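You operate a simulated robot arm through the tools that you are given. There is no shell and no other tool. Be economical: measure what you need, move in short steps, check, and stop when the job is done.

The job below is to be done with a simulated two-armed robot. You get a single attempt, and the scene is never put back.

Task
Put the oil can on the green gasket sheet on the top of the steel bench. Put the steel ring on the top of the wooden table away on the top of the pile of flanges. Take the dust cap on the top of the wooden table and put it away in the blue bin. Open the lower black drawer, fetch the white oil pad from the top of the wooden table and set it in the inside of the lower black drawer, then shut the drawer. Shut the grey drawer. Take the valve block on the top of the wooden table and put it away on the top of the steel bench. Stack the small box marked "plugs" from the top of the blue cart on top of the small box that says "washers". Lift the tank lid open. Do these in any order. Set down upright: oil can, valve block.

Only the result counts: the job must be done as asked and must still hold three seconds after the hand-in. Knocking over, shifting, dropping, spilling or breaking anything else fails it. A push-on lid holds only when it is set on centred and level and pressed home; a screw cap is set on level and turned clockwise until tight. Flat cloth is picked up by pressing the open fingertips on it (5 to 10 N) and closing them slowly along it; thin cloth reads only 2 to 8 mm in the jaws.

Robot
Two 7-joint arms with two-finger parallel grippers on one trunk, on a base that drives. Base frame: it is fixed to the floor where the robot stands at the start and does not move with it; the origin is under the middle of the robot, x ahead of it, y to its left, z up. Readings come in mm, degrees, newtons and seconds.
The left shoulder is at the start at [60, 189, 1153], the right one opposite. With the tool pointing down near the work surface each hand reaches from about 100 to 640 mm from the robot's upright axis, wherever it stands, measured 20 degrees to its own side. Places, roughly: blue bin (25x35 cm) [-4540, -1700, 160]; dust cap [-1750, -2500, 750]; gasket sheet (13x13x1 cm) [500, 1200, 900]; grey drawer [-1800, -2400, 700]; inside of the lower black drawer [-1000, 1300, 600]; lower black drawer [-1000, 1300, 600]; oil can (9x13x12 cm) [500, -200, 900]; oil pad [-2000, -2500, 750]; small box [-1000, -1000, 750]; steel ring (8x8x2 cm) [-1700, -2700, 800]; tank lid [-1200, -200, 400]; top of the pile of flanges (20x20 cm) [-2640, -1640, 200]; top of the steel bench [500, 1200, 800]; valve block (7x4x5 cm) [-900, -2500, 800]. Payload 3.43 kg a hand.
The TCP of each hand is the grasp point between the finger pads, 30 mm short of the fingertips. In the tool frame z runs along the fingers and y along their closing line. Largest opening 94 mm; finger width 28, thickness 10; the body of the gripper, 50 by 96 mm, starts 55 mm behind the TCP.
Orientation is that of the tool frame in the base frame, as a unit quaternion [x, y, z, w]. With the fingers straight down and closing along the base's y, the tool's x points along the base's -x, its y along +y and its z along -z.

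Tools
- The arms move only by the tool move_arm. It takes "left_increments", "right_increments" or both (then of equal length, played together; a hand with none holds still); each is a list of rows, each a list of 6 numbers: the shift along the tool's x, y, z in mm, then the turn, a rotation vector about the tool's x, y, z in degrees. In form: [[x, y, z, wx, wy, wz], ...]. A call has 1 to 12 rows; each row shifts and turns the commanded pose from where the row before left it, along the tool's axes as they then stand. "left_grip" and "right_grip" are, for a hand that has rows, the opening, from 0 (shut) to 1 (fully open), set as the call begins (left out, the last holds). Each row takes 0.2 s and may step no farther than 50 mm and 8.6 degrees from the row before; otherwise, or with a gripper value out of range, the whole call is refused. A pose out of reach is approached as far as the arm can. The call stops where the force on the tool passes 40 N (or 10 N more than at its start, if that is more) or the arm is blocked; 0.2 s more then pass. Each finger travels about 153 mm/s and halts on what it meets, pressing with about 29 N; the grip force reading is that of the motor and also rises with nothing between the fingers. The clock runs only during rows and for 0.2 s after the last one: add rows that do not move to give the fingers time. The reply holds the time, the measured pose of the TCP, the force on the tool along the base axes, the opening and the grip force, in the units named above and with some noise, with the torque about the TCP (base axes, N m) and any sound that the robot's microphone picked up, and new pictures: "views" is both (left out), scene, wrist or none (wrist: the cameras of the hands that moved).
- Cameras (640 x 400 px; columns grow to the right, rows downward): "scene" is now at [-2, -12.8, 1684.1]; the picture's right is [-0.21, -0.98, 0.00], its down [-0.89, 0.19, -0.42] and it looks along [0.41, -0.09, -0.91] (base axes); focal length 252 px, centre (320, 200). "left" rides on the left gripper at [76, -14, -103] in its tool frame; the picture's right is [0.18, 0.98, 0.00], its down [-0.75, 0.14, -0.64] and it looks along [-0.63, 0.12, 0.77] (tool axes); focal length 243 px, centre (320, 200). "right" rides on the right gripper at [76, 14, -103] in its tool frame; the picture's right is [-0.18, 0.98, 0.00], its down [-0.75, -0.14, -0.64] and it looks along [-0.63, -0.12, 0.77] (tool axes); focal length 243 px, centre (320, 200).
- raise_lower(by): slides the trunk up (or, below 0, down) by that many mm; the arms and the scene camera ride with it, the base frame stays. It gives what a move gives, with no picture.
- drive_base(legs): drives the robot by 1 to 6 legs, each [ahead, left, turn to the left] in mm, mm and degrees, along the robot's own axes; the way and the turn of a leg run together, so that a leg with both is an arc; at most 1500 mm and 180 degrees a leg. The arms and the cameras ride along, it lands a little off, and it stops where it bumps. It gives what a move gives, and a new picture of the scene camera.
- turn_head(pan, tilt): turns the head with the scene camera to pan (to the left, within 86 degrees either way) and tilt (down, from -29 to 69), counted from straight ahead of the robot. It gives what a move gives, and a new picture of the scene camera.
- point_at(camera, pixels): for up to 12 pixels [column, row] of the newest picture of that camera ("zoom" is the newest enlarged one), the place [x, y, z] in the base frame of the surface seen there, good to about 3 mm. It takes no simulated time.
- zoom(camera, box): a new picture of the part [left, top, right, bottom] of that camera's present view, enlarged. It takes no simulated time.
- hand_in(): hands the job in; it is judged then, once.

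Go step by step. Measure first, check grasps and placings, and put right what went wrong. The budget is 322 turns and 360 pictures, counting those below and the enlarged ones. Unless the task says otherwise, let go and move clear before handing in.

The tools are called after "Emit:" as a command line: name --argument value ..., lists and objects as JSON in quotes. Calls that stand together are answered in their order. move_arm: Moves the arms, as the interface text tells. Its arguments: {"type":"object","properties":{"left_increments":{"type":"array","items":{"type":"array","items":{"type":"number"}}},"left_grip":{"type":"number"},"right_increments":{"type":"array","items":{"type":"array","items":{"type":"number"}}},"right_grip":{"type":"number"},"views":{"type":"string","enum":["both","scene","wrist","none"]}},"required":[]} The other tools are called the same way: raise_lower (by) slides the trunk up or down; drive_base (legs) drives the base; turn_head (pan, tilt) turns the head that bears the scene camera; point_at (camera, pixels) gives the place of the surface under pixels of a picture; zoom (camera, box) takes an enlarged picture of a part of a camera's view; hand_in () hands the job in.

At the start:

```text
time_s: 0.0
left_tool_pos: [492.3, 44.6, 1055.9]
left_tcp_rot: [0.0, 1.0, 0.0, 0.0]
left_wrist_force: [0.2, -0.3, 0.4]
left_ft_torque: [-0.02, 0.03, 0.02]
left_grip_width: 93.8
left_gripper_force: 0.0
right_tool_pos: [305.6, -277.4, 1055.4]
right_tcp_rot: [0.0, 1.0, 0.0, 0.001]
right_wrist_force: [0.0, -0.2, -0.4]
right_ft_torque: [0.01, 0.0, -0.02]
right_grip_width: 93.9
right_gripper_force: 0.1
trunk travel left (down, up): [-825.0, 165.0]
robot x, y, heading: [2.2, -0.9, -0.1]
head pan, tilt: [-11.9, 65.2]
```

scene: 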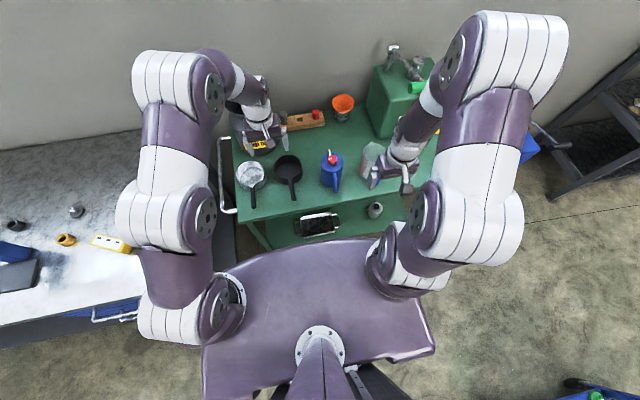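
right: 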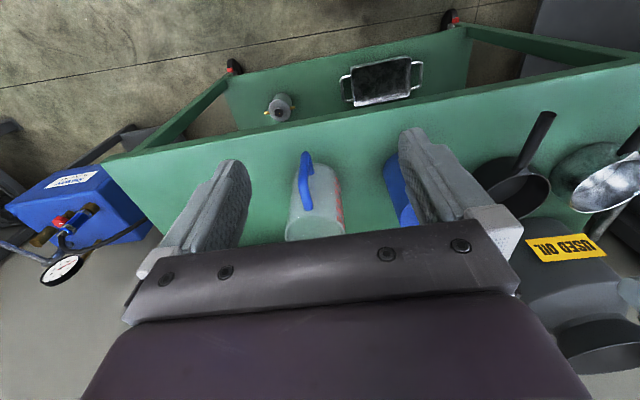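
left: 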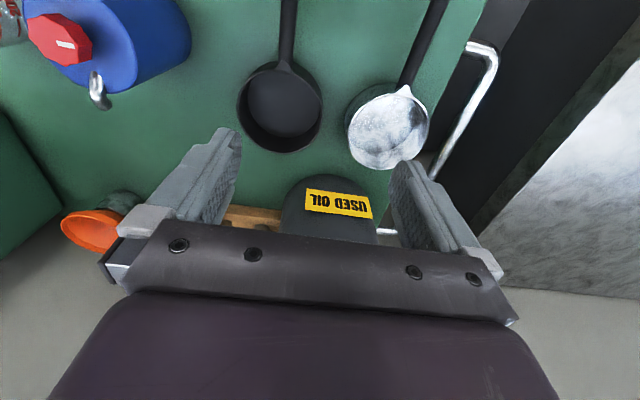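

The green table ahead holds several objects, with a blue can at (332,168) and a jug at (370,160). I'll zoom in and measure them.

Emit:
zoom --camera "scene" --box '[220, 80, 460, 240]'

Emit:
point_at --camera "scene" --pixels '[[332, 158], [330, 172], [336, 186], [372, 150], [372, 168], [290, 168], [315, 210], [320, 222], [375, 210], [250, 175], [395, 50], [300, 205]]'

```text
2.50 times, centred on (340, 160) of scene
```

zoom: 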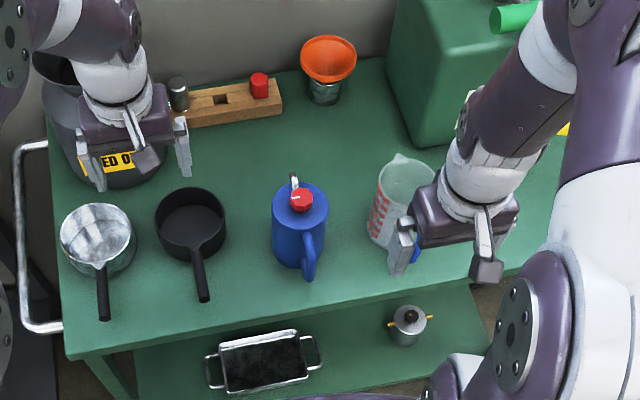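

```text
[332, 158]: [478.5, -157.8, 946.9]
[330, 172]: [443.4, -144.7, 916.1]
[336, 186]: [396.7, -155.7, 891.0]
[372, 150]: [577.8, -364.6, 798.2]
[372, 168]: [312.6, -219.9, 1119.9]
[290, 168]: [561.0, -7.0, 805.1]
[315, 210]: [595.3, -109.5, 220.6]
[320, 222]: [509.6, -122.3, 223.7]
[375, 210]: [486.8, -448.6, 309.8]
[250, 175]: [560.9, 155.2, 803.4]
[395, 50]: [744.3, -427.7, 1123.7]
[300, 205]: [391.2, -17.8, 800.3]
```

The blue can at about (445,-150) has its handle toward me. I'll bring the right hand over beside it to see the handle up close.

Emit:
move_arm --right_increments '[[0, 40, 0, 0, 0, 0], [0, 40, 0, 0, 0, 0], [0, 42, 0, 0, 0, 0], [0, 0, 0, 0, 0, 0]]' --right_grip 1

```text
time_s: 1.0
left_tool_pos: [494.1, 45.7, 1056.9]
left_tcp_rot: [-0.001, 1.0, 0.0, 0.0]
left_wrist_force: [0.7, 0.0, -0.9]
left_ft_torque: [0.0, 0.01, 0.01]
left_grip_width: 93.8
left_gripper_force: 0.0
right_tool_pos: [305.2, -156.3, 1057.8]
right_tcp_rot: [0.0, 1.0, 0.0, -0.001]
right_wrist_force: [-0.4, 0.1, 0.4]
right_ft_torque: [-0.01, 0.0, -0.04]
right_grip_width: 94.1
right_gripper_force: 0.1
trunk travel left (down, up): [-825.0, 165.0]
robot x, y, heading: [0.0, 0.8, 0.2]
head pan, tilt: [-11.9, 65.2]
```

scene: 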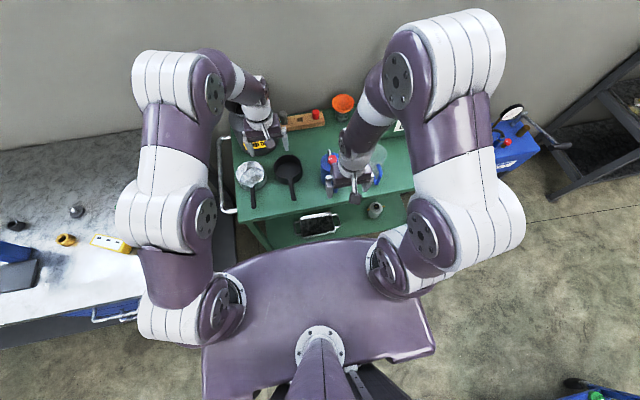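
right: 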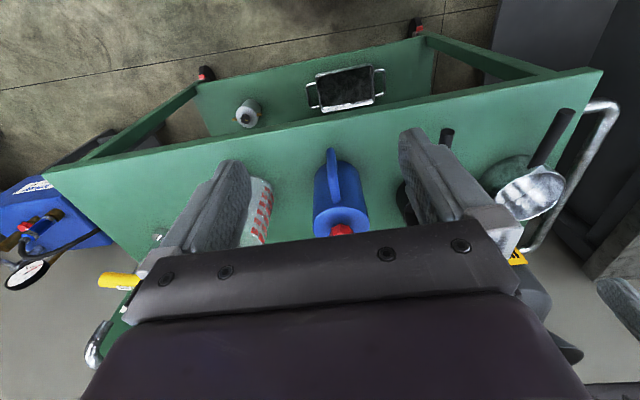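

The can's handle is seen at (332,175). I'll measure it in the wrist camera.

Emit:
zoom --camera "right" --box '[280, 140, 400, 240]'

Emit:
point_at --camera "right" --pixels '[[331, 152], [331, 165], [333, 180], [335, 193], [337, 203], [320, 190], [349, 190], [342, 228], [318, 222], [363, 222], [322, 170], [342, 170]]'

```text
4.00 times, centred on (340, 190) of right
```

zoom: 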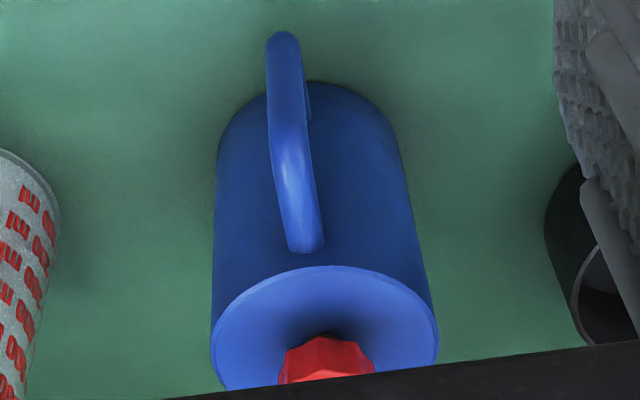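

```text
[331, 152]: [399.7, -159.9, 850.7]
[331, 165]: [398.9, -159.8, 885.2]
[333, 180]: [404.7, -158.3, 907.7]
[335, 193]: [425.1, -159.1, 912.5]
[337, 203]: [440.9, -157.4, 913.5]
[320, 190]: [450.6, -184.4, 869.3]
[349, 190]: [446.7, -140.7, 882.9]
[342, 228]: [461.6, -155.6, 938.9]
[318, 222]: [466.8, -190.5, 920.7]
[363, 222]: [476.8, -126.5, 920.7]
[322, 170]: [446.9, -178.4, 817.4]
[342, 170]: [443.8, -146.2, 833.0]
```

I need the knob and spout heights; the left camera sees them at (60,40) and (98,92).

Emit:
zoom --camera "left" --box '[0, 0, 240, 150]'

Emit:
point_at --camera "left" --pixels '[[60, 40], [80, 40], [40, 25], [98, 80], [100, 92], [103, 104], [140, 30], [170, 40], [110, 15], [130, 75], [88, 10]]'

```text
2.67 times, centred on (120, 75) of left
```

zoom: 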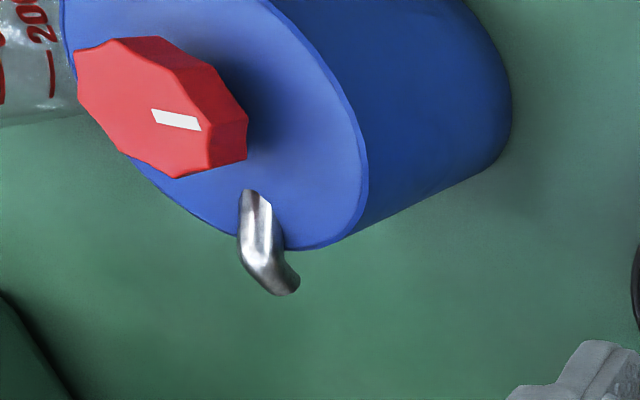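

```text
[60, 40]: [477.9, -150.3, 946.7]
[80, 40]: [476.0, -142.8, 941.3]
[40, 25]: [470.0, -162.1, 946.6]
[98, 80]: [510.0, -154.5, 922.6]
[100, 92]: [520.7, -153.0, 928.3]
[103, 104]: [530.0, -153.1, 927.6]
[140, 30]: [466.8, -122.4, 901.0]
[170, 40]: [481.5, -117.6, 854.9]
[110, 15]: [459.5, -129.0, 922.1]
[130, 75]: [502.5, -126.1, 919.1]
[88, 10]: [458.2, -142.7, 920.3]
```

Lid at z≈920, knob top 947, body centre about (478,-155), diameter about 77 mm. I'll go over it and check from the wrist before descending.

Emit:
move_arm --right_increments '[[-43, 0, 0, 0, 0, 0], [-43, 0, 0, 0, 0, 0], [-43, 0, 0, 0, 0, 0], [-43, 0, 0, 0, 0, 0], [0, 0, 0, 0, 0, 0], [0, 0, 40, 0, 0, 0], [0, 0, 0, 0, 0, 0]]' --views "wrist"

```text
time_s: 2.6
left_tool_pos: [494.1, 44.1, 1057.0]
left_tcp_rot: [0.001, 1.0, 0.0, 0.0]
left_wrist_force: [-0.2, 0.5, -0.1]
left_ft_torque: [0.04, 0.0, -0.01]
left_grip_width: 93.8
left_gripper_force: 0.0
right_tool_pos: [478.7, -155.9, 1015.8]
right_tcp_rot: [-0.001, 1.0, 0.0, 0.0]
right_wrist_force: [-0.1, -0.5, -1.0]
right_ft_torque: [-0.02, -0.03, -0.02]
right_grip_width: 94.0
right_gripper_force: 0.2
trunk travel left (down, up): [-825.0, 165.0]
robot x, y, heading: [0.8, -3.2, -0.1]
head pan, tilt: [-11.9, 65.2]
```

right: 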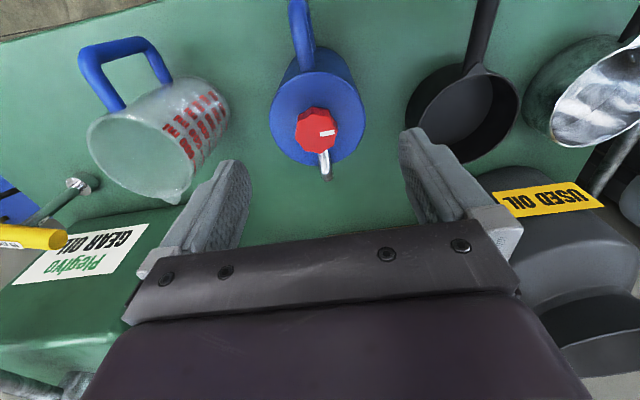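

I'll check the can's lateral edges from here: (273,110) and (360,110).

Emit:
point_at --camera "right" --pixels '[[274, 112], [359, 100], [320, 135], [300, 80], [345, 80], [330, 160], [285, 150], [355, 135]]'

```text
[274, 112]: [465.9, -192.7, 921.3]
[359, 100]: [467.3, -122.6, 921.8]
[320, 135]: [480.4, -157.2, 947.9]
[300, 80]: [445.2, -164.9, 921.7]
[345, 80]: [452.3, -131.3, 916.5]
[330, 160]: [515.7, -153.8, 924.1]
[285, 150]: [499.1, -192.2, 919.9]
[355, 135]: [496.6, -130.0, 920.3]
```

Centre is about (480,-157). Descending to z≈900 and closing.

Emit:
move_arm --right_increments '[[0, -1, 40, 0, 0, 0], [0, 0, 40, 0, 0, 0], [0, 0, 36, 0, 0, 0], [0, 0, 0, 0, 0, 0]]' --views "wrist"

```text
time_s: 3.6
left_tool_pos: [493.7, 46.0, 1056.3]
left_tcp_rot: [0.0, 1.0, 0.0, 0.0]
left_wrist_force: [-0.8, -0.2, 0.4]
left_ft_torque: [-0.03, -0.01, 0.02]
left_grip_width: 93.8
left_gripper_force: 0.0
right_tool_pos: [476.9, -155.4, 898.8]
right_tcp_rot: [0.0, 1.0, 0.0, 0.0]
right_wrist_force: [0.4, -0.3, 0.6]
right_ft_torque: [-0.01, 0.05, 0.02]
right_grip_width: 94.0
right_gripper_force: 0.1
trunk travel left (down, up): [-825.0, 165.0]
robot x, y, heading: [-0.2, -2.9, 0.1]
head pan, tilt: [-11.9, 65.2]
```

right: 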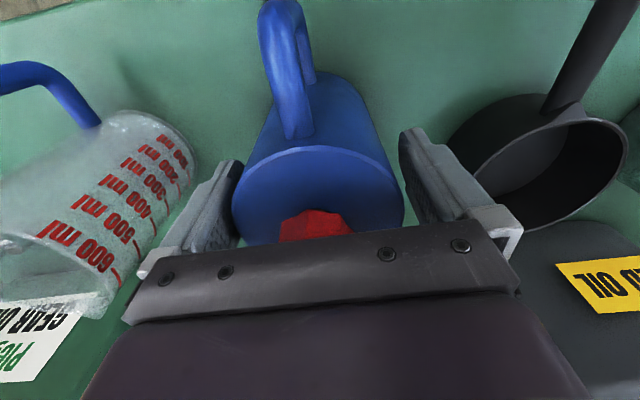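

The can lies between the fingers with no contact. Closing.

Emit:
move_arm --right_increments '[[0, 0, 0, 0, 0, 0], [0, 0, 0, 0, 0, 0], [0, 0, 0, 0, 0, 0]]' --right_grip 0 --views "none"

Emit:
move_arm --right_increments '[[0, 0, -20, 0, 0, 0], [0, 0, -30, 0, 0, 0], [0, 0, -40, 0, 0, 0], [0, 0, -40, 0, 0, 0], [0, 0, -40, 0, 0, 0], [0, 0, 0, 0, 0, 0]]' --views "both"

```text
time_s: 4.4
left_tool_pos: [494.3, 44.9, 1056.5]
left_tcp_rot: [0.0, 1.0, 0.001, 0.001]
left_wrist_force: [-0.4, -0.1, 0.1]
left_ft_torque: [-0.02, 0.01, -0.03]
left_grip_width: 93.9
left_gripper_force: 0.0
right_tool_pos: [477.8, -156.3, 900.5]
right_tcp_rot: [0.0, 1.0, -0.001, 0.001]
right_wrist_force: [-0.6, 0.0, 1.3]
right_ft_torque: [0.16, 0.09, -0.07]
right_grip_width: 84.3
right_gripper_force: 28.5
trunk travel left (down, up): [-825.0, 165.0]
robot x, y, heading: [-0.1, 2.0, -0.0]
head pan, tilt: [-11.9, 65.2]
```

```text
time_s: 5.8
left_tool_pos: [494.7, 43.0, 1054.8]
left_tcp_rot: [0.0, 1.0, -0.001, 0.0]
left_wrist_force: [0.8, -0.7, -0.5]
left_ft_torque: [0.01, -0.01, -0.01]
left_grip_width: 94.0
left_gripper_force: 0.1
right_tool_pos: [478.3, -157.5, 1070.4]
right_tcp_rot: [0.0, 1.0, 0.0, 0.0]
right_wrist_force: [0.4, -0.5, -5.9]
right_ft_torque: [-0.02, 0.02, -0.02]
right_grip_width: 32.5
right_gripper_force: 28.4
trunk travel left (down, up): [-825.0, 165.0]
robot x, y, heading: [1.4, 1.3, -0.4]
head pan, tilt: [-11.9, 65.2]
```

scene: 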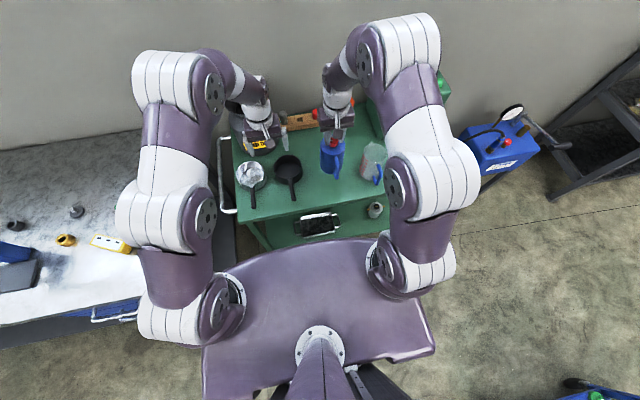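
right: 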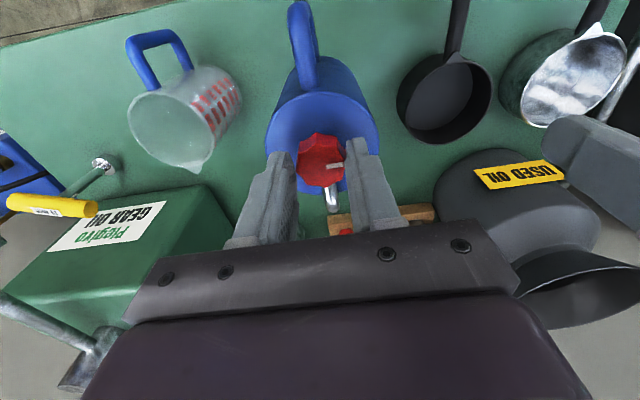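

The grip slid off the body and now seems to hold the red knob (32 mm), with a 6 N load. I'll check whether the can is hanging.

Emit:
point_at --camera "right" --pixels '[[320, 150], [300, 110], [345, 110], [305, 40], [330, 205], [285, 90], [300, 20]]'

Emit:
zoom --camera "scene" --box '[280, 100, 400, 200]'

```text
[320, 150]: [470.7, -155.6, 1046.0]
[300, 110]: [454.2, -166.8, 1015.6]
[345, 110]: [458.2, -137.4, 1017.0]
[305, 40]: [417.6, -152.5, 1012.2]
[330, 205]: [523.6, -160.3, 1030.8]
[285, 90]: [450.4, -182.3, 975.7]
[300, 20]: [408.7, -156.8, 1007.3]
```

```text
4.00 times, centred on (340, 150) of scene
```

zoom: 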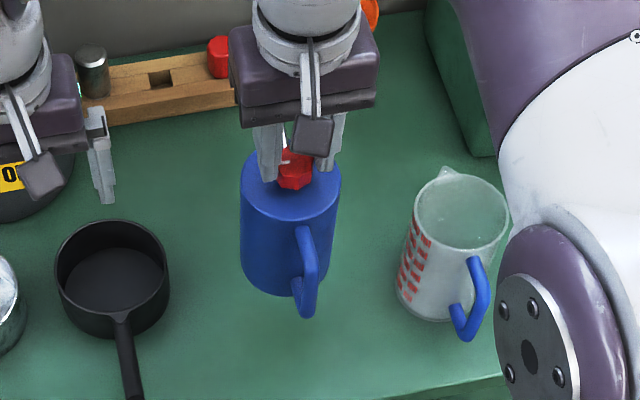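

It hangs by the knob right at the fingertips, which is precarious. I'll lower it straight back down and regrasp the handle or knob deeper.

Emit:
move_arm --right_increments '[[0, 0, 15, 0, 0, 0], [0, 0, 20, 0, 0, 0], [0, 0, 20, 0, 0, 0], [0, 0, 20, 0, 0, 0], [0, 0, 12, 0, 0, 0], [0, 0, 0, 0, 0, 0]]' --views "wrist"

```text
time_s: 7.2
left_tool_pos: [494.1, 44.5, 1056.0]
left_tcp_rot: [0.0, 1.0, 0.0, 0.0]
left_wrist_force: [0.7, -0.1, 0.1]
left_ft_torque: [0.0, 0.0, 0.01]
left_grip_width: 94.1
left_gripper_force: 0.1
right_tool_pos: [476.4, -155.5, 981.9]
right_tcp_rot: [0.0, 1.0, 0.0, -0.001]
right_wrist_force: [-0.6, -1.3, -5.3]
right_ft_torque: [-0.03, 0.05, 0.01]
right_grip_width: 32.6
right_gripper_force: 29.0
trunk travel left (down, up): [-825.0, 165.0]
robot x, y, heading: [-5.2, -2.2, 0.2]
head pan, tilt: [-11.9, 65.2]
```

right: 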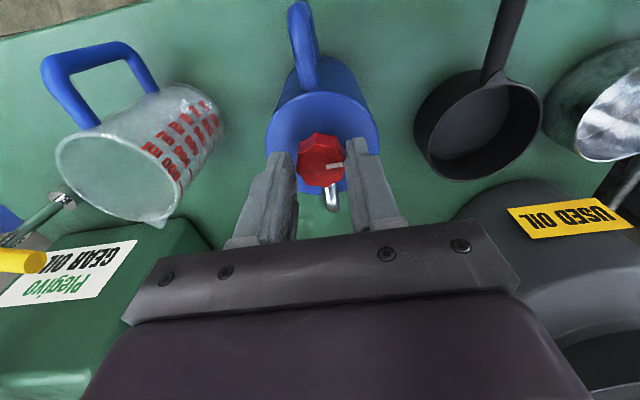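

Emit:
move_arm --right_increments '[[0, 0, 4, 0, 0, 0], [0, 0, 3, 0, 0, 0], [0, 0, 2, 0, 0, 0], [0, 0, 0, 0, 0, 0]]' --views "none"

```text
time_s: 8.2
left_tool_pos: [493.4, 44.8, 1055.1]
left_tcp_rot: [0.0, 1.0, 0.0, 0.0]
left_wrist_force: [0.1, -0.3, 0.3]
left_ft_torque: [-0.02, 0.0, 0.0]
left_grip_width: 94.0
left_gripper_force: 0.1
right_tool_pos: [478.7, -156.6, 974.3]
right_tcp_rot: [0.0, 1.0, 0.0, 0.0]
right_wrist_force: [-0.4, 0.3, -7.1]
right_ft_torque: [0.0, 0.06, 0.0]
right_grip_width: 32.6
right_gripper_force: 29.3
trunk travel left (down, up): [-825.0, 165.0]
robot x, y, heading: [1.5, 1.0, -0.1]
head pan, tilt: [-11.9, 65.2]
```

Emit:
move_arm --right_increments '[[0, 0, 2, 0, 0, 0], [0, 0, 2, 0, 0, 0], [0, 0, 0, 0, 0, 0]]' --views "wrist"

Emit:
point_at --camera "right" --pixels '[[320, 150], [300, 115], [345, 110]]'

```text
time_s: 9.0
left_tool_pos: [492.4, 44.9, 1058.4]
left_tcp_rot: [0.0, 1.0, 0.0, 0.001]
left_wrist_force: [-0.7, 0.0, 1.0]
left_ft_torque: [0.02, -0.02, -0.02]
left_grip_width: 94.0
left_gripper_force: 0.1
right_tool_pos: [477.5, -157.1, 972.8]
right_tcp_rot: [0.0, 1.0, 0.0, 0.003]
right_wrist_force: [0.4, -0.3, 19.4]
right_ft_torque: [-0.12, 0.29, 0.02]
right_grip_width: 32.7
right_gripper_force: 28.7
trunk travel left (down, up): [-825.0, 165.0]
robot x, y, heading: [-0.4, -0.8, 0.0]
head pan, tilt: [-11.9, 65.2]
```

right: 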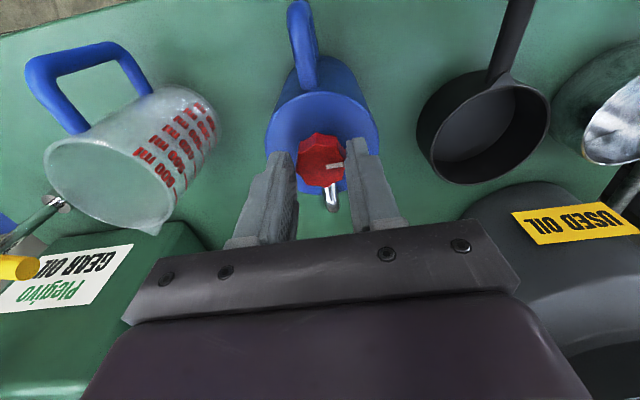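

```text
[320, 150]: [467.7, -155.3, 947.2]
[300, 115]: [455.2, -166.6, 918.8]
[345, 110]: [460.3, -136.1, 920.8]
```

It's standing again at its original place. Opening and regripping the knob about 22 mm deeper.

Emit:
move_arm --right_increments '[[0, 0, -2, 0, 0, 0], [0, 0, 0, 0, 0, 0], [0, 0, 0, 0, 0, 0], [0, 0, 10, 0, 0, 0], [0, 0, 12, 0, 0, 0], [0, 0, 0, 0, 0, 0]]' --right_grip 1 --views "wrist"

Emit:
move_arm --right_increments '[[0, 0, 0, 0, 0, 0], [0, 0, 0, 0, 0, 0], [0, 0, 0, 0, 0, 0]]' --right_grip 0 --views "wrist"

```text
time_s: 10.4
left_tool_pos: [494.6, 45.3, 1056.9]
left_tcp_rot: [0.001, 1.0, 0.0, 0.0]
left_wrist_force: [-0.7, -0.4, 0.3]
left_ft_torque: [-0.04, 0.01, 0.0]
left_grip_width: 93.9
left_gripper_force: 0.0
right_tool_pos: [476.7, -157.8, 951.0]
right_tcp_rot: [0.0, 1.0, 0.001, 0.0]
right_wrist_force: [-0.2, -0.7, 0.0]
right_ft_torque: [0.03, 0.02, 0.01]
right_grip_width: 93.9
right_gripper_force: 0.1
trunk travel left (down, up): [-825.0, 165.0]
robot x, y, heading: [0.5, -4.8, 0.0]
head pan, tilt: [-11.9, 65.2]
```

right: 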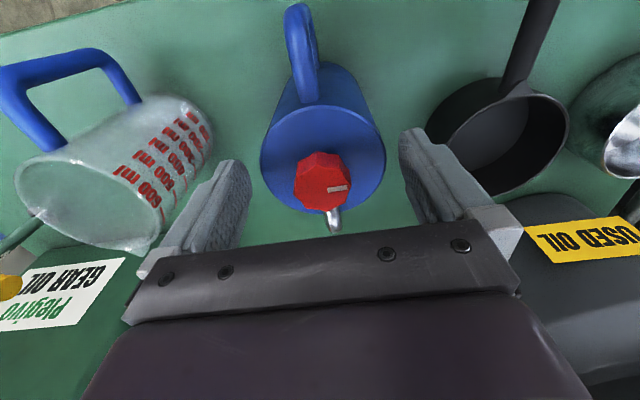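

```text
time_s: 11.2
left_tool_pos: [493.9, 44.9, 1056.4]
left_tcp_rot: [0.0, 1.0, 0.001, -0.001]
left_wrist_force: [-0.5, 0.3, 0.5]
left_ft_torque: [-0.01, 0.03, 0.01]
left_grip_width: 94.2
left_gripper_force: 0.0
right_tool_pos: [477.2, -156.6, 951.3]
right_tcp_rot: [0.0, 1.0, 0.001, 0.001]
right_wrist_force: [0.6, -1.9, 1.1]
right_ft_torque: [-0.13, -0.07, 0.0]
right_grip_width: 33.3
right_gripper_force: 28.9
trunk travel left (down, up): [-825.0, 165.0]
robot x, y, heading: [-2.3, -3.3, 0.1]
head pan, tilt: [-11.9, 65.2]
```

right: 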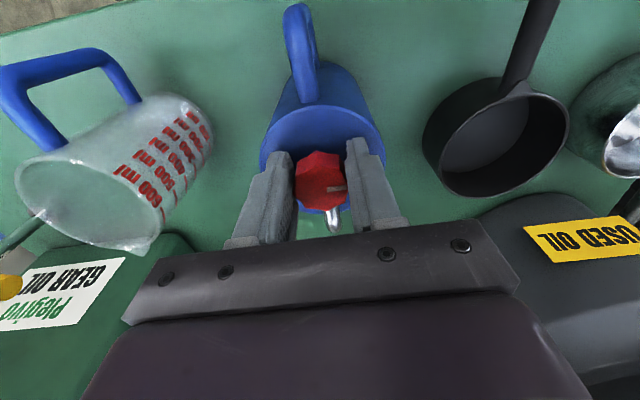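

The knob is gripped fully. Lifting and drawing both hands back for driving, then looking left at the steel bench.

Emit:
move_arm --right_increments '[[0, 0, -20, 0, 0, 0], [0, 0, -30, 0, 0, 0], [0, 0, -40, 0, 0, 0], [0, 0, -40, 0, 0, 0], [0, 0, -40, 0, 0, 0], [30, -10, 0, 0, 0, 0], [30, -10, 0, 0, 0, 0], [30, -10, 0, 0, 0, 0], [30, -10, 0, 0, 0, 0], [30, -10, 0, 0, 0, 0], [0, 0, 0, 0, 0, 0]]' --left_increments '[[0, 0, -20, 0, 0, 0], [0, 0, -20, 0, 0, 0], [0, 0, -20, 0, 0, 0], [0, 0, -20, 0, 0, 0], [0, 0, -20, 0, 0, 0], [40, 10, 0, 0, 0, 0], [40, 15, 0, 0, 0, 0], [40, 15, 0, 0, 0, 0], [40, 15, 0, 0, 0, 0], [0, 0, 0, 0, 0, 0], [0, 0, 0, 0, 0, 0]]' --views "wrist"

Emit:
turn_head --pan 60 --tilt 35

```text
time_s: 13.6
left_tool_pos: [333.1, 98.7, 1157.2]
left_tcp_rot: [0.0, 1.0, -0.001, -0.001]
left_wrist_force: [0.0, -0.4, -0.6]
left_ft_torque: [0.01, -0.02, 0.02]
left_grip_width: 93.7
left_gripper_force: 0.0
right_tool_pos: [326.3, -208.9, 1120.7]
right_tcp_rot: [0.0, 1.0, 0.001, -0.001]
right_wrist_force: [-0.1, -0.5, -6.6]
right_ft_torque: [-0.01, 0.02, 0.01]
right_grip_width: 33.2
right_gripper_force: 28.9
trunk travel left (down, up): [-825.0, 165.0]
robot x, y, heading: [2.2, -0.2, 0.0]
head pan, tilt: [-11.9, 65.2]
```

right: 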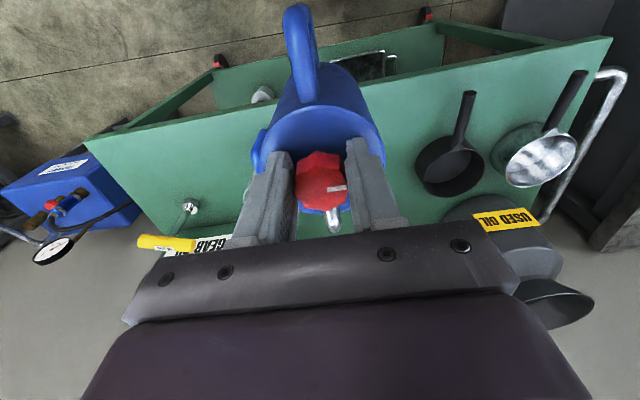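
left: 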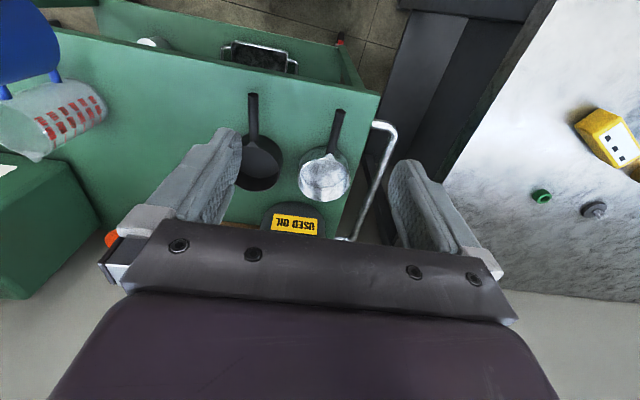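

```text
time_s: 15.0
left_tool_pos: [332.3, 99.6, 1158.0]
left_tcp_rot: [0.0, 1.0, 0.0, 0.0]
left_wrist_force: [-0.7, 0.3, 0.2]
left_ft_torque: [0.02, -0.02, -0.01]
left_grip_width: 94.2
left_gripper_force: 0.1
right_tool_pos: [326.3, -207.0, 1120.9]
right_tcp_rot: [0.0, 1.0, 0.0, -0.001]
right_wrist_force: [0.1, 0.1, -5.4]
right_ft_torque: [-0.01, 0.03, 0.01]
right_grip_width: 33.1
right_gripper_force: 28.9
trunk travel left (down, up): [-825.0, 165.0]
robot x, y, heading: [-1.1, -2.1, -0.2]
head pan, tilt: [60.0, 35.0]
```

scene: 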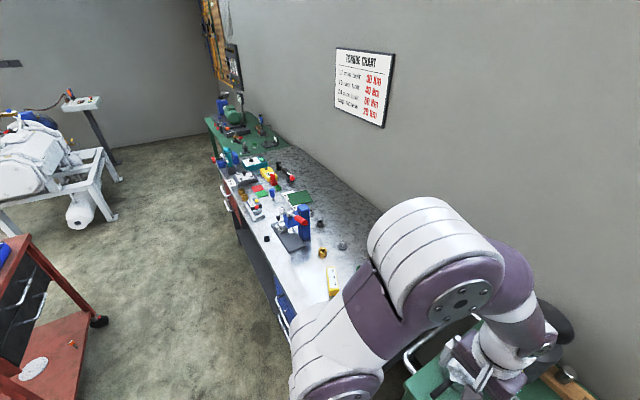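

The steel bench runs to the left with a green square at (300,198). Zooming.

Emit:
zoom --camera "scene" --box '[190, 90, 380, 320]'

Emit:
point_at --camera "scene" --pixels '[[300, 197], [292, 194], [308, 202], [303, 222], [290, 240], [273, 300], [290, 285], [225, 190], [210, 125], [342, 245], [267, 239], [265, 260]]'

```text
1.74 times, centred on (285, 205) of scene
```

zoom: 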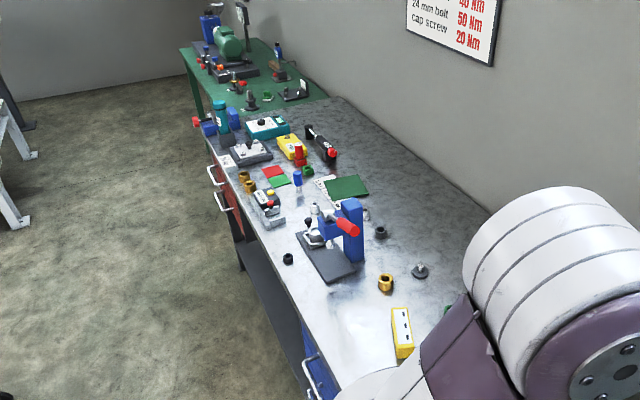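

```text
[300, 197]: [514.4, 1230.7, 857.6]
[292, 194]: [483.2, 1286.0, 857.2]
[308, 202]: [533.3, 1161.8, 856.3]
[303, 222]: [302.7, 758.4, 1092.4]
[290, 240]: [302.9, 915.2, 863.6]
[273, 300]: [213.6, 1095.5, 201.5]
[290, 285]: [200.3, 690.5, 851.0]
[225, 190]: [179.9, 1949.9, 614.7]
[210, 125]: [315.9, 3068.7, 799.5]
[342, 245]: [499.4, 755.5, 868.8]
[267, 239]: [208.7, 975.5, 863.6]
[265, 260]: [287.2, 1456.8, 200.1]
```

The gasket is around (510,1225,857), bench front edge near x≈195. I need the robot base's footprint, so I look down.

Emit:
turn_head --pan 0 --tilt 69

Emit:
point_at --camera "scene" --pixels '[[320, 245], [220, 280], [430, 270], [200, 350], [430, 350], [320, 235], [250, 250], [380, 245], [320, 200]]'

```text
time_s: 16.3
left_tool_pos: [332.6, 99.0, 1157.1]
left_tcp_rot: [0.0, 1.0, 0.0, 0.0]
left_wrist_force: [0.0, 0.9, 0.3]
left_ft_torque: [0.0, -0.02, -0.01]
left_grip_width: 93.9
left_gripper_force: 0.0
right_tool_pos: [325.8, -207.8, 1120.9]
right_tcp_rot: [0.0, 1.0, 0.0, 0.0]
right_wrist_force: [-0.2, 0.4, -5.1]
right_ft_torque: [0.02, 0.07, 0.01]
right_grip_width: 33.3
right_gripper_force: 29.3
trunk travel left (down, up): [-825.0, 165.0]
robot x, y, heading: [-2.3, 1.7, 0.1]
head pan, tilt: [0.0, 68.8]
```

scene: 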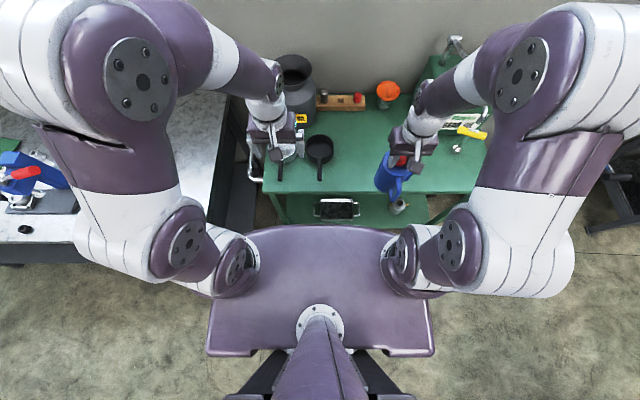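

```text
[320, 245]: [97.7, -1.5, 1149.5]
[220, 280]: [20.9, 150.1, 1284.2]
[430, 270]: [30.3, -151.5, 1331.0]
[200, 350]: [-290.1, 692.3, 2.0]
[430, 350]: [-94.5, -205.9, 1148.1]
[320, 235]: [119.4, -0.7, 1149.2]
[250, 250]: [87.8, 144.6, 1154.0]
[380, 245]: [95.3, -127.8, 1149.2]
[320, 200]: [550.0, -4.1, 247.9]
```

Only the shoulder plate is visible, so I'll keep a cautious stand-off: back 260, then left 1420 along the bench.

Emit:
drive_base --legs '[[-260, 0, 0], [0, 1420, 0]]'

Emit:
turn_head --pan 0 --tilt 55

```text
time_s: 24.8
left_tool_pos: [83.9, 1501.1, 1158.4]
left_tcp_rot: [0.007, 1.0, 0.0, 0.0]
left_wrist_force: [-1.2, 0.0, 0.3]
left_ft_torque: [0.0, 0.0, 0.0]
left_grip_width: 93.9
left_gripper_force: 0.0
right_tool_pos: [72.3, 1194.5, 1120.0]
right_tcp_rot: [0.008, 1.0, 0.0, 0.0]
right_wrist_force: [-0.1, 0.4, -5.9]
right_ft_torque: [0.01, 0.02, -0.03]
right_grip_width: 33.1
right_gripper_force: 28.6
trunk travel left (down, up): [-825.0, 165.0]
robot x, y, heading: [-254.4, 1409.6, -0.8]
head pan, tilt: [0.0, 68.8]
```

scene: 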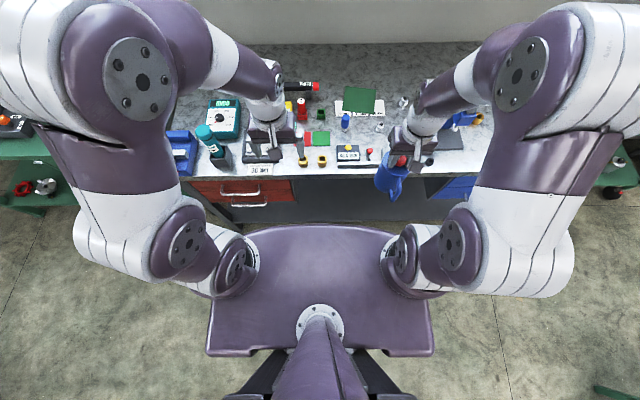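

```text
time_s: 25.6
left_tool_pos: [83.2, 1500.3, 1158.3]
left_tcp_rot: [0.008, 1.0, 0.0, -0.001]
left_wrist_force: [0.5, -0.3, 0.8]
left_ft_torque: [0.01, 0.04, 0.0]
left_grip_width: 93.9
left_gripper_force: 0.1
right_tool_pos: [73.2, 1193.5, 1119.8]
right_tcp_rot: [0.008, 1.0, 0.0, 0.0]
right_wrist_force: [-0.6, -0.3, -6.2]
right_ft_torque: [0.02, 0.05, -0.01]
right_grip_width: 33.1
right_gripper_force: 29.1
trunk travel left (down, up): [-825.0, 165.0]
robot x, y, heading: [-249.1, 1408.2, -1.1]
head pan, tilt: [0.0, 55.0]
```

scene: 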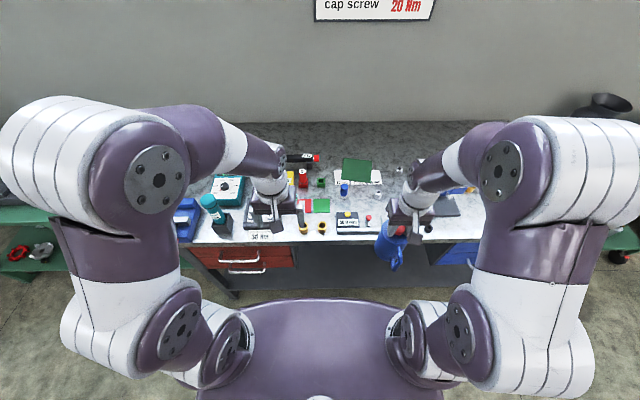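

Emit:
zoom --camera "scene" --box '[280, 130, 480, 260]'

Emit:
point_at --camera "scene" --pixels '[[345, 160], [375, 161], [344, 180], [376, 183], [360, 170], [344, 188], [316, 238], [357, 240], [367, 218], [399, 168], [352, 184], [320, 180]]'

```text
3.08 times, centred on (380, 195) of scene
```

zoom: 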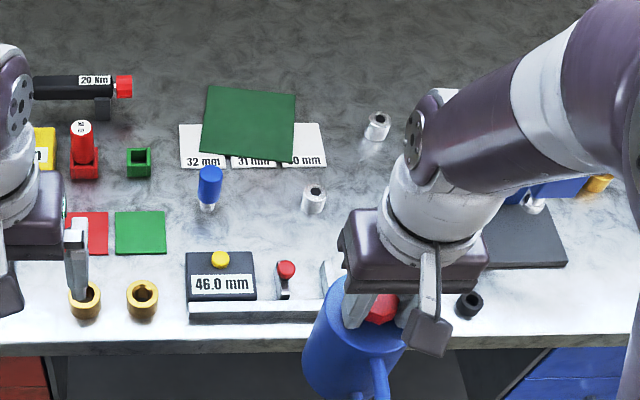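

```text
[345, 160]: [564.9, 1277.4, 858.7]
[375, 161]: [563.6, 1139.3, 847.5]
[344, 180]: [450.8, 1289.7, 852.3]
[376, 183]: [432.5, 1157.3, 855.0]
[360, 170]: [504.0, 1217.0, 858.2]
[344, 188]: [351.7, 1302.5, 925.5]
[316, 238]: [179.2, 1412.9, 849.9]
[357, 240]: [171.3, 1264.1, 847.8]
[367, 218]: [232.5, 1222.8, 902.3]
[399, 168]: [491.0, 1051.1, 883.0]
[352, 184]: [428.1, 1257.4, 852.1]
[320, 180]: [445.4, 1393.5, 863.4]
```

Gasket centre ≈ (505,1218,858). To know how near I may drive, I tilt the left hand to look back at the robot's base.

Emit:
move_arm --left_increments '[[-20, 0, -5, 0, 8.5, 0], [0, 0, 0, 0, 8.5, 0], [0, 0, 0, 0, 8.5, 0], [0, 0, 0, 0, 8.5, 0], [0, 0, 0, 0, 8.5, 0], [0, 0, 0, 0, 8.5, 0], [0, 0, 0, 0, 8.5, 0], [0, 0, 0, 0, 0, 0]]' --views "wrist"

```text
time_s: 27.4
left_tool_pos: [-61.6, 1532.9, 1003.9]
left_tcp_rot: [0.007, 0.868, 0.004, -0.497]
left_wrist_force: [1.0, 0.0, 0.3]
left_ft_torque: [0.03, -0.01, -0.03]
left_grip_width: 94.0
left_gripper_force: 0.0
left hand out of reach, approached as far as the arm can: row 2, 3, 4, 5, 6, 7
right_tool_pos: [72.3, 1193.9, 1121.5]
right_tcp_rot: [0.007, 1.0, 0.0, -0.001]
right_wrist_force: [-0.5, 0.1, -6.0]
right_ft_torque: [0.02, 0.04, 0.03]
right_grip_width: 33.2
right_gripper_force: 28.6
trunk travel left (down, up): [-825.0, 165.0]
robot x, y, heading: [-248.9, 1405.5, -0.9]
head pan, tilt: [0.0, 55.0]
```

left: 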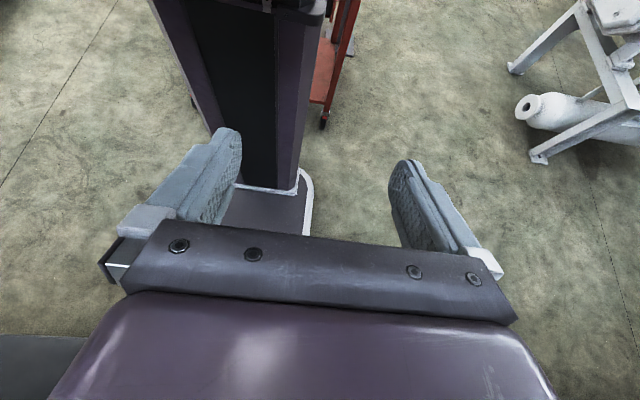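

Emit:
point_at --camera "left" --pixels '[[302, 180], [308, 200], [306, 228], [260, 215], [270, 230], [282, 188], [250, 184], [325, 115], [345, 60]]'

```text
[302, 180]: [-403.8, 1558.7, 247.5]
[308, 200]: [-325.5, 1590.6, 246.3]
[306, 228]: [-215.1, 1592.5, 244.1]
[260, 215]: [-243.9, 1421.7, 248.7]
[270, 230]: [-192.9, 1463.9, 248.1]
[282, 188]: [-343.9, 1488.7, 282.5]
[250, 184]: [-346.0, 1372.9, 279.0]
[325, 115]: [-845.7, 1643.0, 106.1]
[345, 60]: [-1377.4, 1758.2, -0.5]
```

Base half-width is about 185 mm and it's low (z 247). I restore the left hand and drive 150 forward.

Emit:
move_arm --left_increments '[[0, 0, 0, 0, -8.5, 0], [0, 0, 0, 0, -8.5, 0], [0, 0, 0, 0, -8.5, 0], [0, 0, 0, 0, -8.5, 0], [0, 0, 0, 0, -8.5, 0], [0, 0, 0, 0, -8.5, 0], [20, 0, 5, 0, -8.5, 0], [0, 0, 0, 0, 0, 0]]' --views "none"

Emit:
drive_base --legs '[[150, 0, 1]]'

```text
time_s: 28.3
left_tool_pos: [-54.1, 1529.7, 1005.7]
left_tcp_rot: [0.012, 0.97, -0.003, -0.244]
left_wrist_force: [15.6, -2.0, 14.0]
left_ft_torque: [0.19, 2.8, 0.16]
left_grip_width: 94.2
left_gripper_force: 0.1
right_tool_pos: [72.1, 1193.3, 1119.8]
right_tcp_rot: [0.008, 1.0, 0.0, -0.001]
right_wrist_force: [-0.3, -0.3, -6.3]
right_ft_torque: [0.0, 0.05, 0.01]
right_grip_width: 33.3
right_gripper_force: 29.0
trunk travel left (down, up): [-825.0, 165.0]
robot x, y, heading: [-248.1, 1407.7, -1.1]
head pan, tilt: [0.0, 55.0]
stopped in row 4 (left hand): the force on the tool passed its limit at 152 N (the readings are from after the stop); the commanded pose is now the measured one
```

```text
time_s: 29.7
left_tool_pos: [92.4, 1531.9, 1005.2]
left_tcp_rot: [0.005, 0.97, -0.004, -0.243]
left_wrist_force: [35.2, -4.8, 5.6]
left_ft_torque: [0.72, 5.22, 0.44]
left_grip_width: 93.8
left_gripper_force: 0.0
right_tool_pos: [224.7, 1198.9, 1121.1]
right_tcp_rot: [0.0, 1.0, 0.0, 0.0]
right_wrist_force: [0.2, 0.3, -5.6]
right_ft_torque: [0.0, 0.05, -0.04]
right_grip_width: 33.0
right_gripper_force: 28.6
trunk travel left (down, up): [-825.0, 165.0]
robot x, y, heading: [-97.8, 1403.6, -0.2]
head pan, tilt: [0.0, 55.0]
```

scene: 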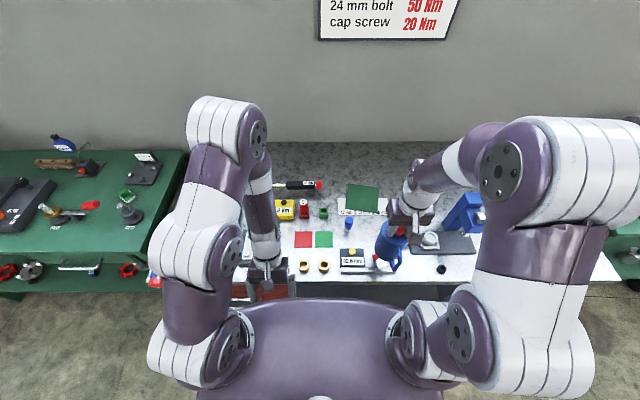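

The left hand reports about 35 N of contact (likely against my own body). I'll look through its camera before freeing it.

Emit:
zoom --camera "left" --box '[0, 0, 640, 400]'

Emit:
zoom --camera "scene" --box '[140, 160, 440, 340]'

```text
1.00 times, centred on (320, 200) of left (not enlarged: the box is as wide or as high as the picture)
```

zoom: 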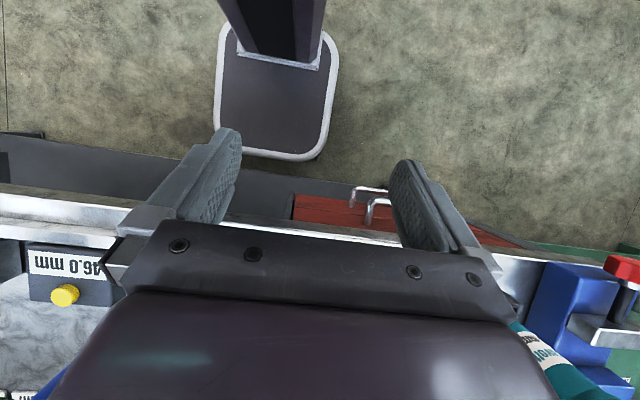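

```text
2.13 times, centred on (290, 250) of scene
```

zoom: 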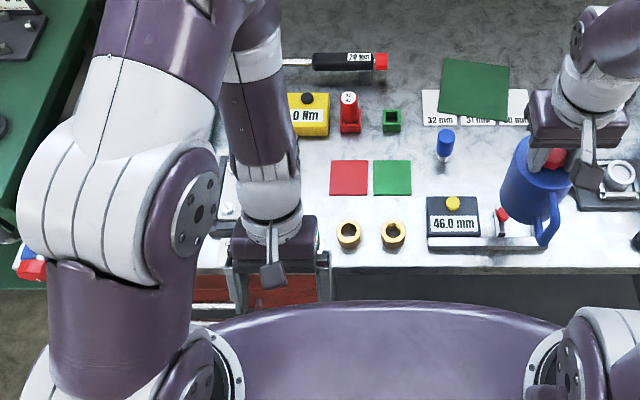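

The base's front edge is clear of the bench. I raise the left hand straight up, then straighten it.

Emit:
point_at --camera "left" --pixels '[[270, 155], [310, 155], [300, 225], [230, 120], [335, 60]]'

Emit:
move_arm --left_increments '[[5, 0, -10, 0, 0, 0], [10, 0, -20, 0, 0, 0], [14, 0, -28, 0, 0, 0], [14, 0, -28, 0, 0, 0], [0, 0, -10, 0, -7, 0], [0, 0, -10, 0, -7, 0], [0, 0, -10, 0, -7, 0], [0, 0, 0, 0, -7, 0], [0, 0, 0, 0, 0, 0]]' --views "scene"

```text
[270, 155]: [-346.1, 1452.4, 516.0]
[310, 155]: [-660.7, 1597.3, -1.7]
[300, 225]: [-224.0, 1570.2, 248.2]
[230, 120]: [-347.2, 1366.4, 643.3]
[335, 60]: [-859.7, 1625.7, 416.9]
```

```text
time_s: 31.7
left_tool_pos: [107.9, 1533.0, 1130.1]
left_tcp_rot: [0.004, 1.0, -0.007, -0.003]
left_wrist_force: [0.3, -1.2, -0.2]
left_ft_torque: [-0.01, -0.01, 0.02]
left_grip_width: 93.9
left_gripper_force: 0.0
right_tool_pos: [226.7, 1197.7, 1120.8]
right_tcp_rot: [-0.001, 1.0, 0.0, -0.001]
right_wrist_force: [-0.1, -0.3, -6.4]
right_ft_torque: [-0.02, 0.06, 0.0]
right_grip_width: 33.2
right_gripper_force: 29.6
trunk travel left (down, up): [-825.0, 165.0]
robot x, y, heading: [-102.6, 1401.5, -0.1]
head pan, tilt: [0.0, 55.0]
```

scene: 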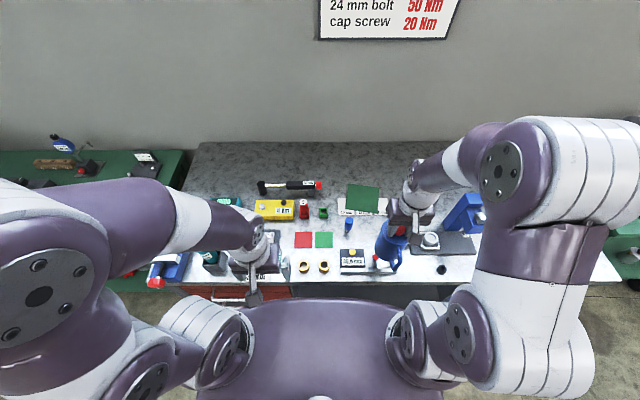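

All free now. I drive 40 mm nearer, then carry the can over the gasket.

Emit:
drive_base --legs '[[40, 0, 0]]'

Emit:
move_arm --right_increments '[[-40, 3, 0, 0, 0, 0], [-40, 3, 0, 0, 0, 0], [-40, 3, 0, 0, 0, 0], [-40, 3, 0, 0, 0, 0], [-40, 3, 0, 0, 0, 0], [-38, 3, 0, 0, 0, 0], [0, 0, 0, 0, 0, 0], [0, 0, 0, 0, 0, 0]]' --views "both"

```text
time_s: 32.6
left_tool_pos: [142.1, 1532.9, 1131.5]
left_tcp_rot: [0.004, 1.0, -0.006, 0.0]
left_wrist_force: [-1.2, -0.5, 1.1]
left_ft_torque: [0.0, -0.05, 0.01]
left_grip_width: 94.1
left_gripper_force: 0.0
right_tool_pos: [260.7, 1197.9, 1122.0]
right_tcp_rot: [0.0, 1.0, 0.0, 0.001]
right_wrist_force: [-1.3, 0.7, -5.7]
right_ft_torque: [0.16, 0.02, 0.05]
right_grip_width: 32.9
right_gripper_force: 29.1
trunk travel left (down, up): [-825.0, 165.0]
robot x, y, heading: [-58.7, 1405.2, -0.1]
head pan, tilt: [0.0, 55.0]
```

scene: 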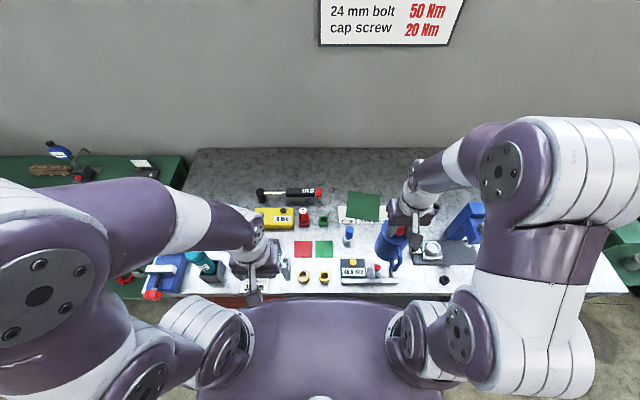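

```text
time_s: 34.4
left_tool_pos: [147.3, 1532.4, 1129.3]
left_tcp_rot: [0.004, 1.0, -0.007, -0.002]
left_wrist_force: [-0.1, -0.1, -0.6]
left_ft_torque: [0.0, 0.01, 0.01]
left_grip_width: 94.2
left_gripper_force: 0.1
right_tool_pos: [495.0, 1217.1, 1116.9]
right_tcp_rot: [0.0, 1.0, 0.0, -0.001]
right_wrist_force: [-0.3, -0.1, -5.8]
right_ft_torque: [0.0, -0.07, 0.0]
right_grip_width: 32.7
right_gripper_force: 29.2
right hand out of reach, approached as far as the arm can: row 6
trunk travel left (down, up): [-825.0, 165.0]
robot x, y, heading: [-64.4, 1408.5, -0.5]
head pan, tilt: [0.0, 55.0]
```

scene: 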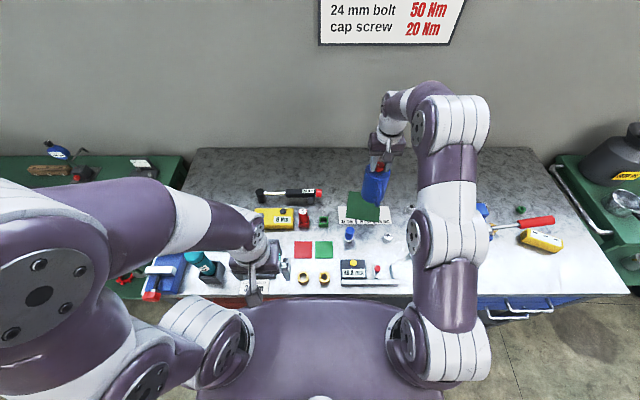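
right: 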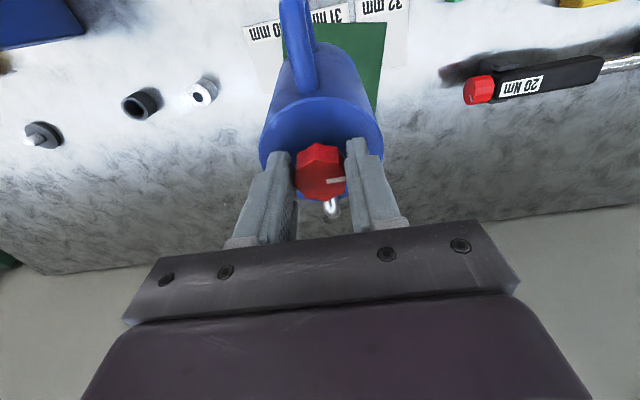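

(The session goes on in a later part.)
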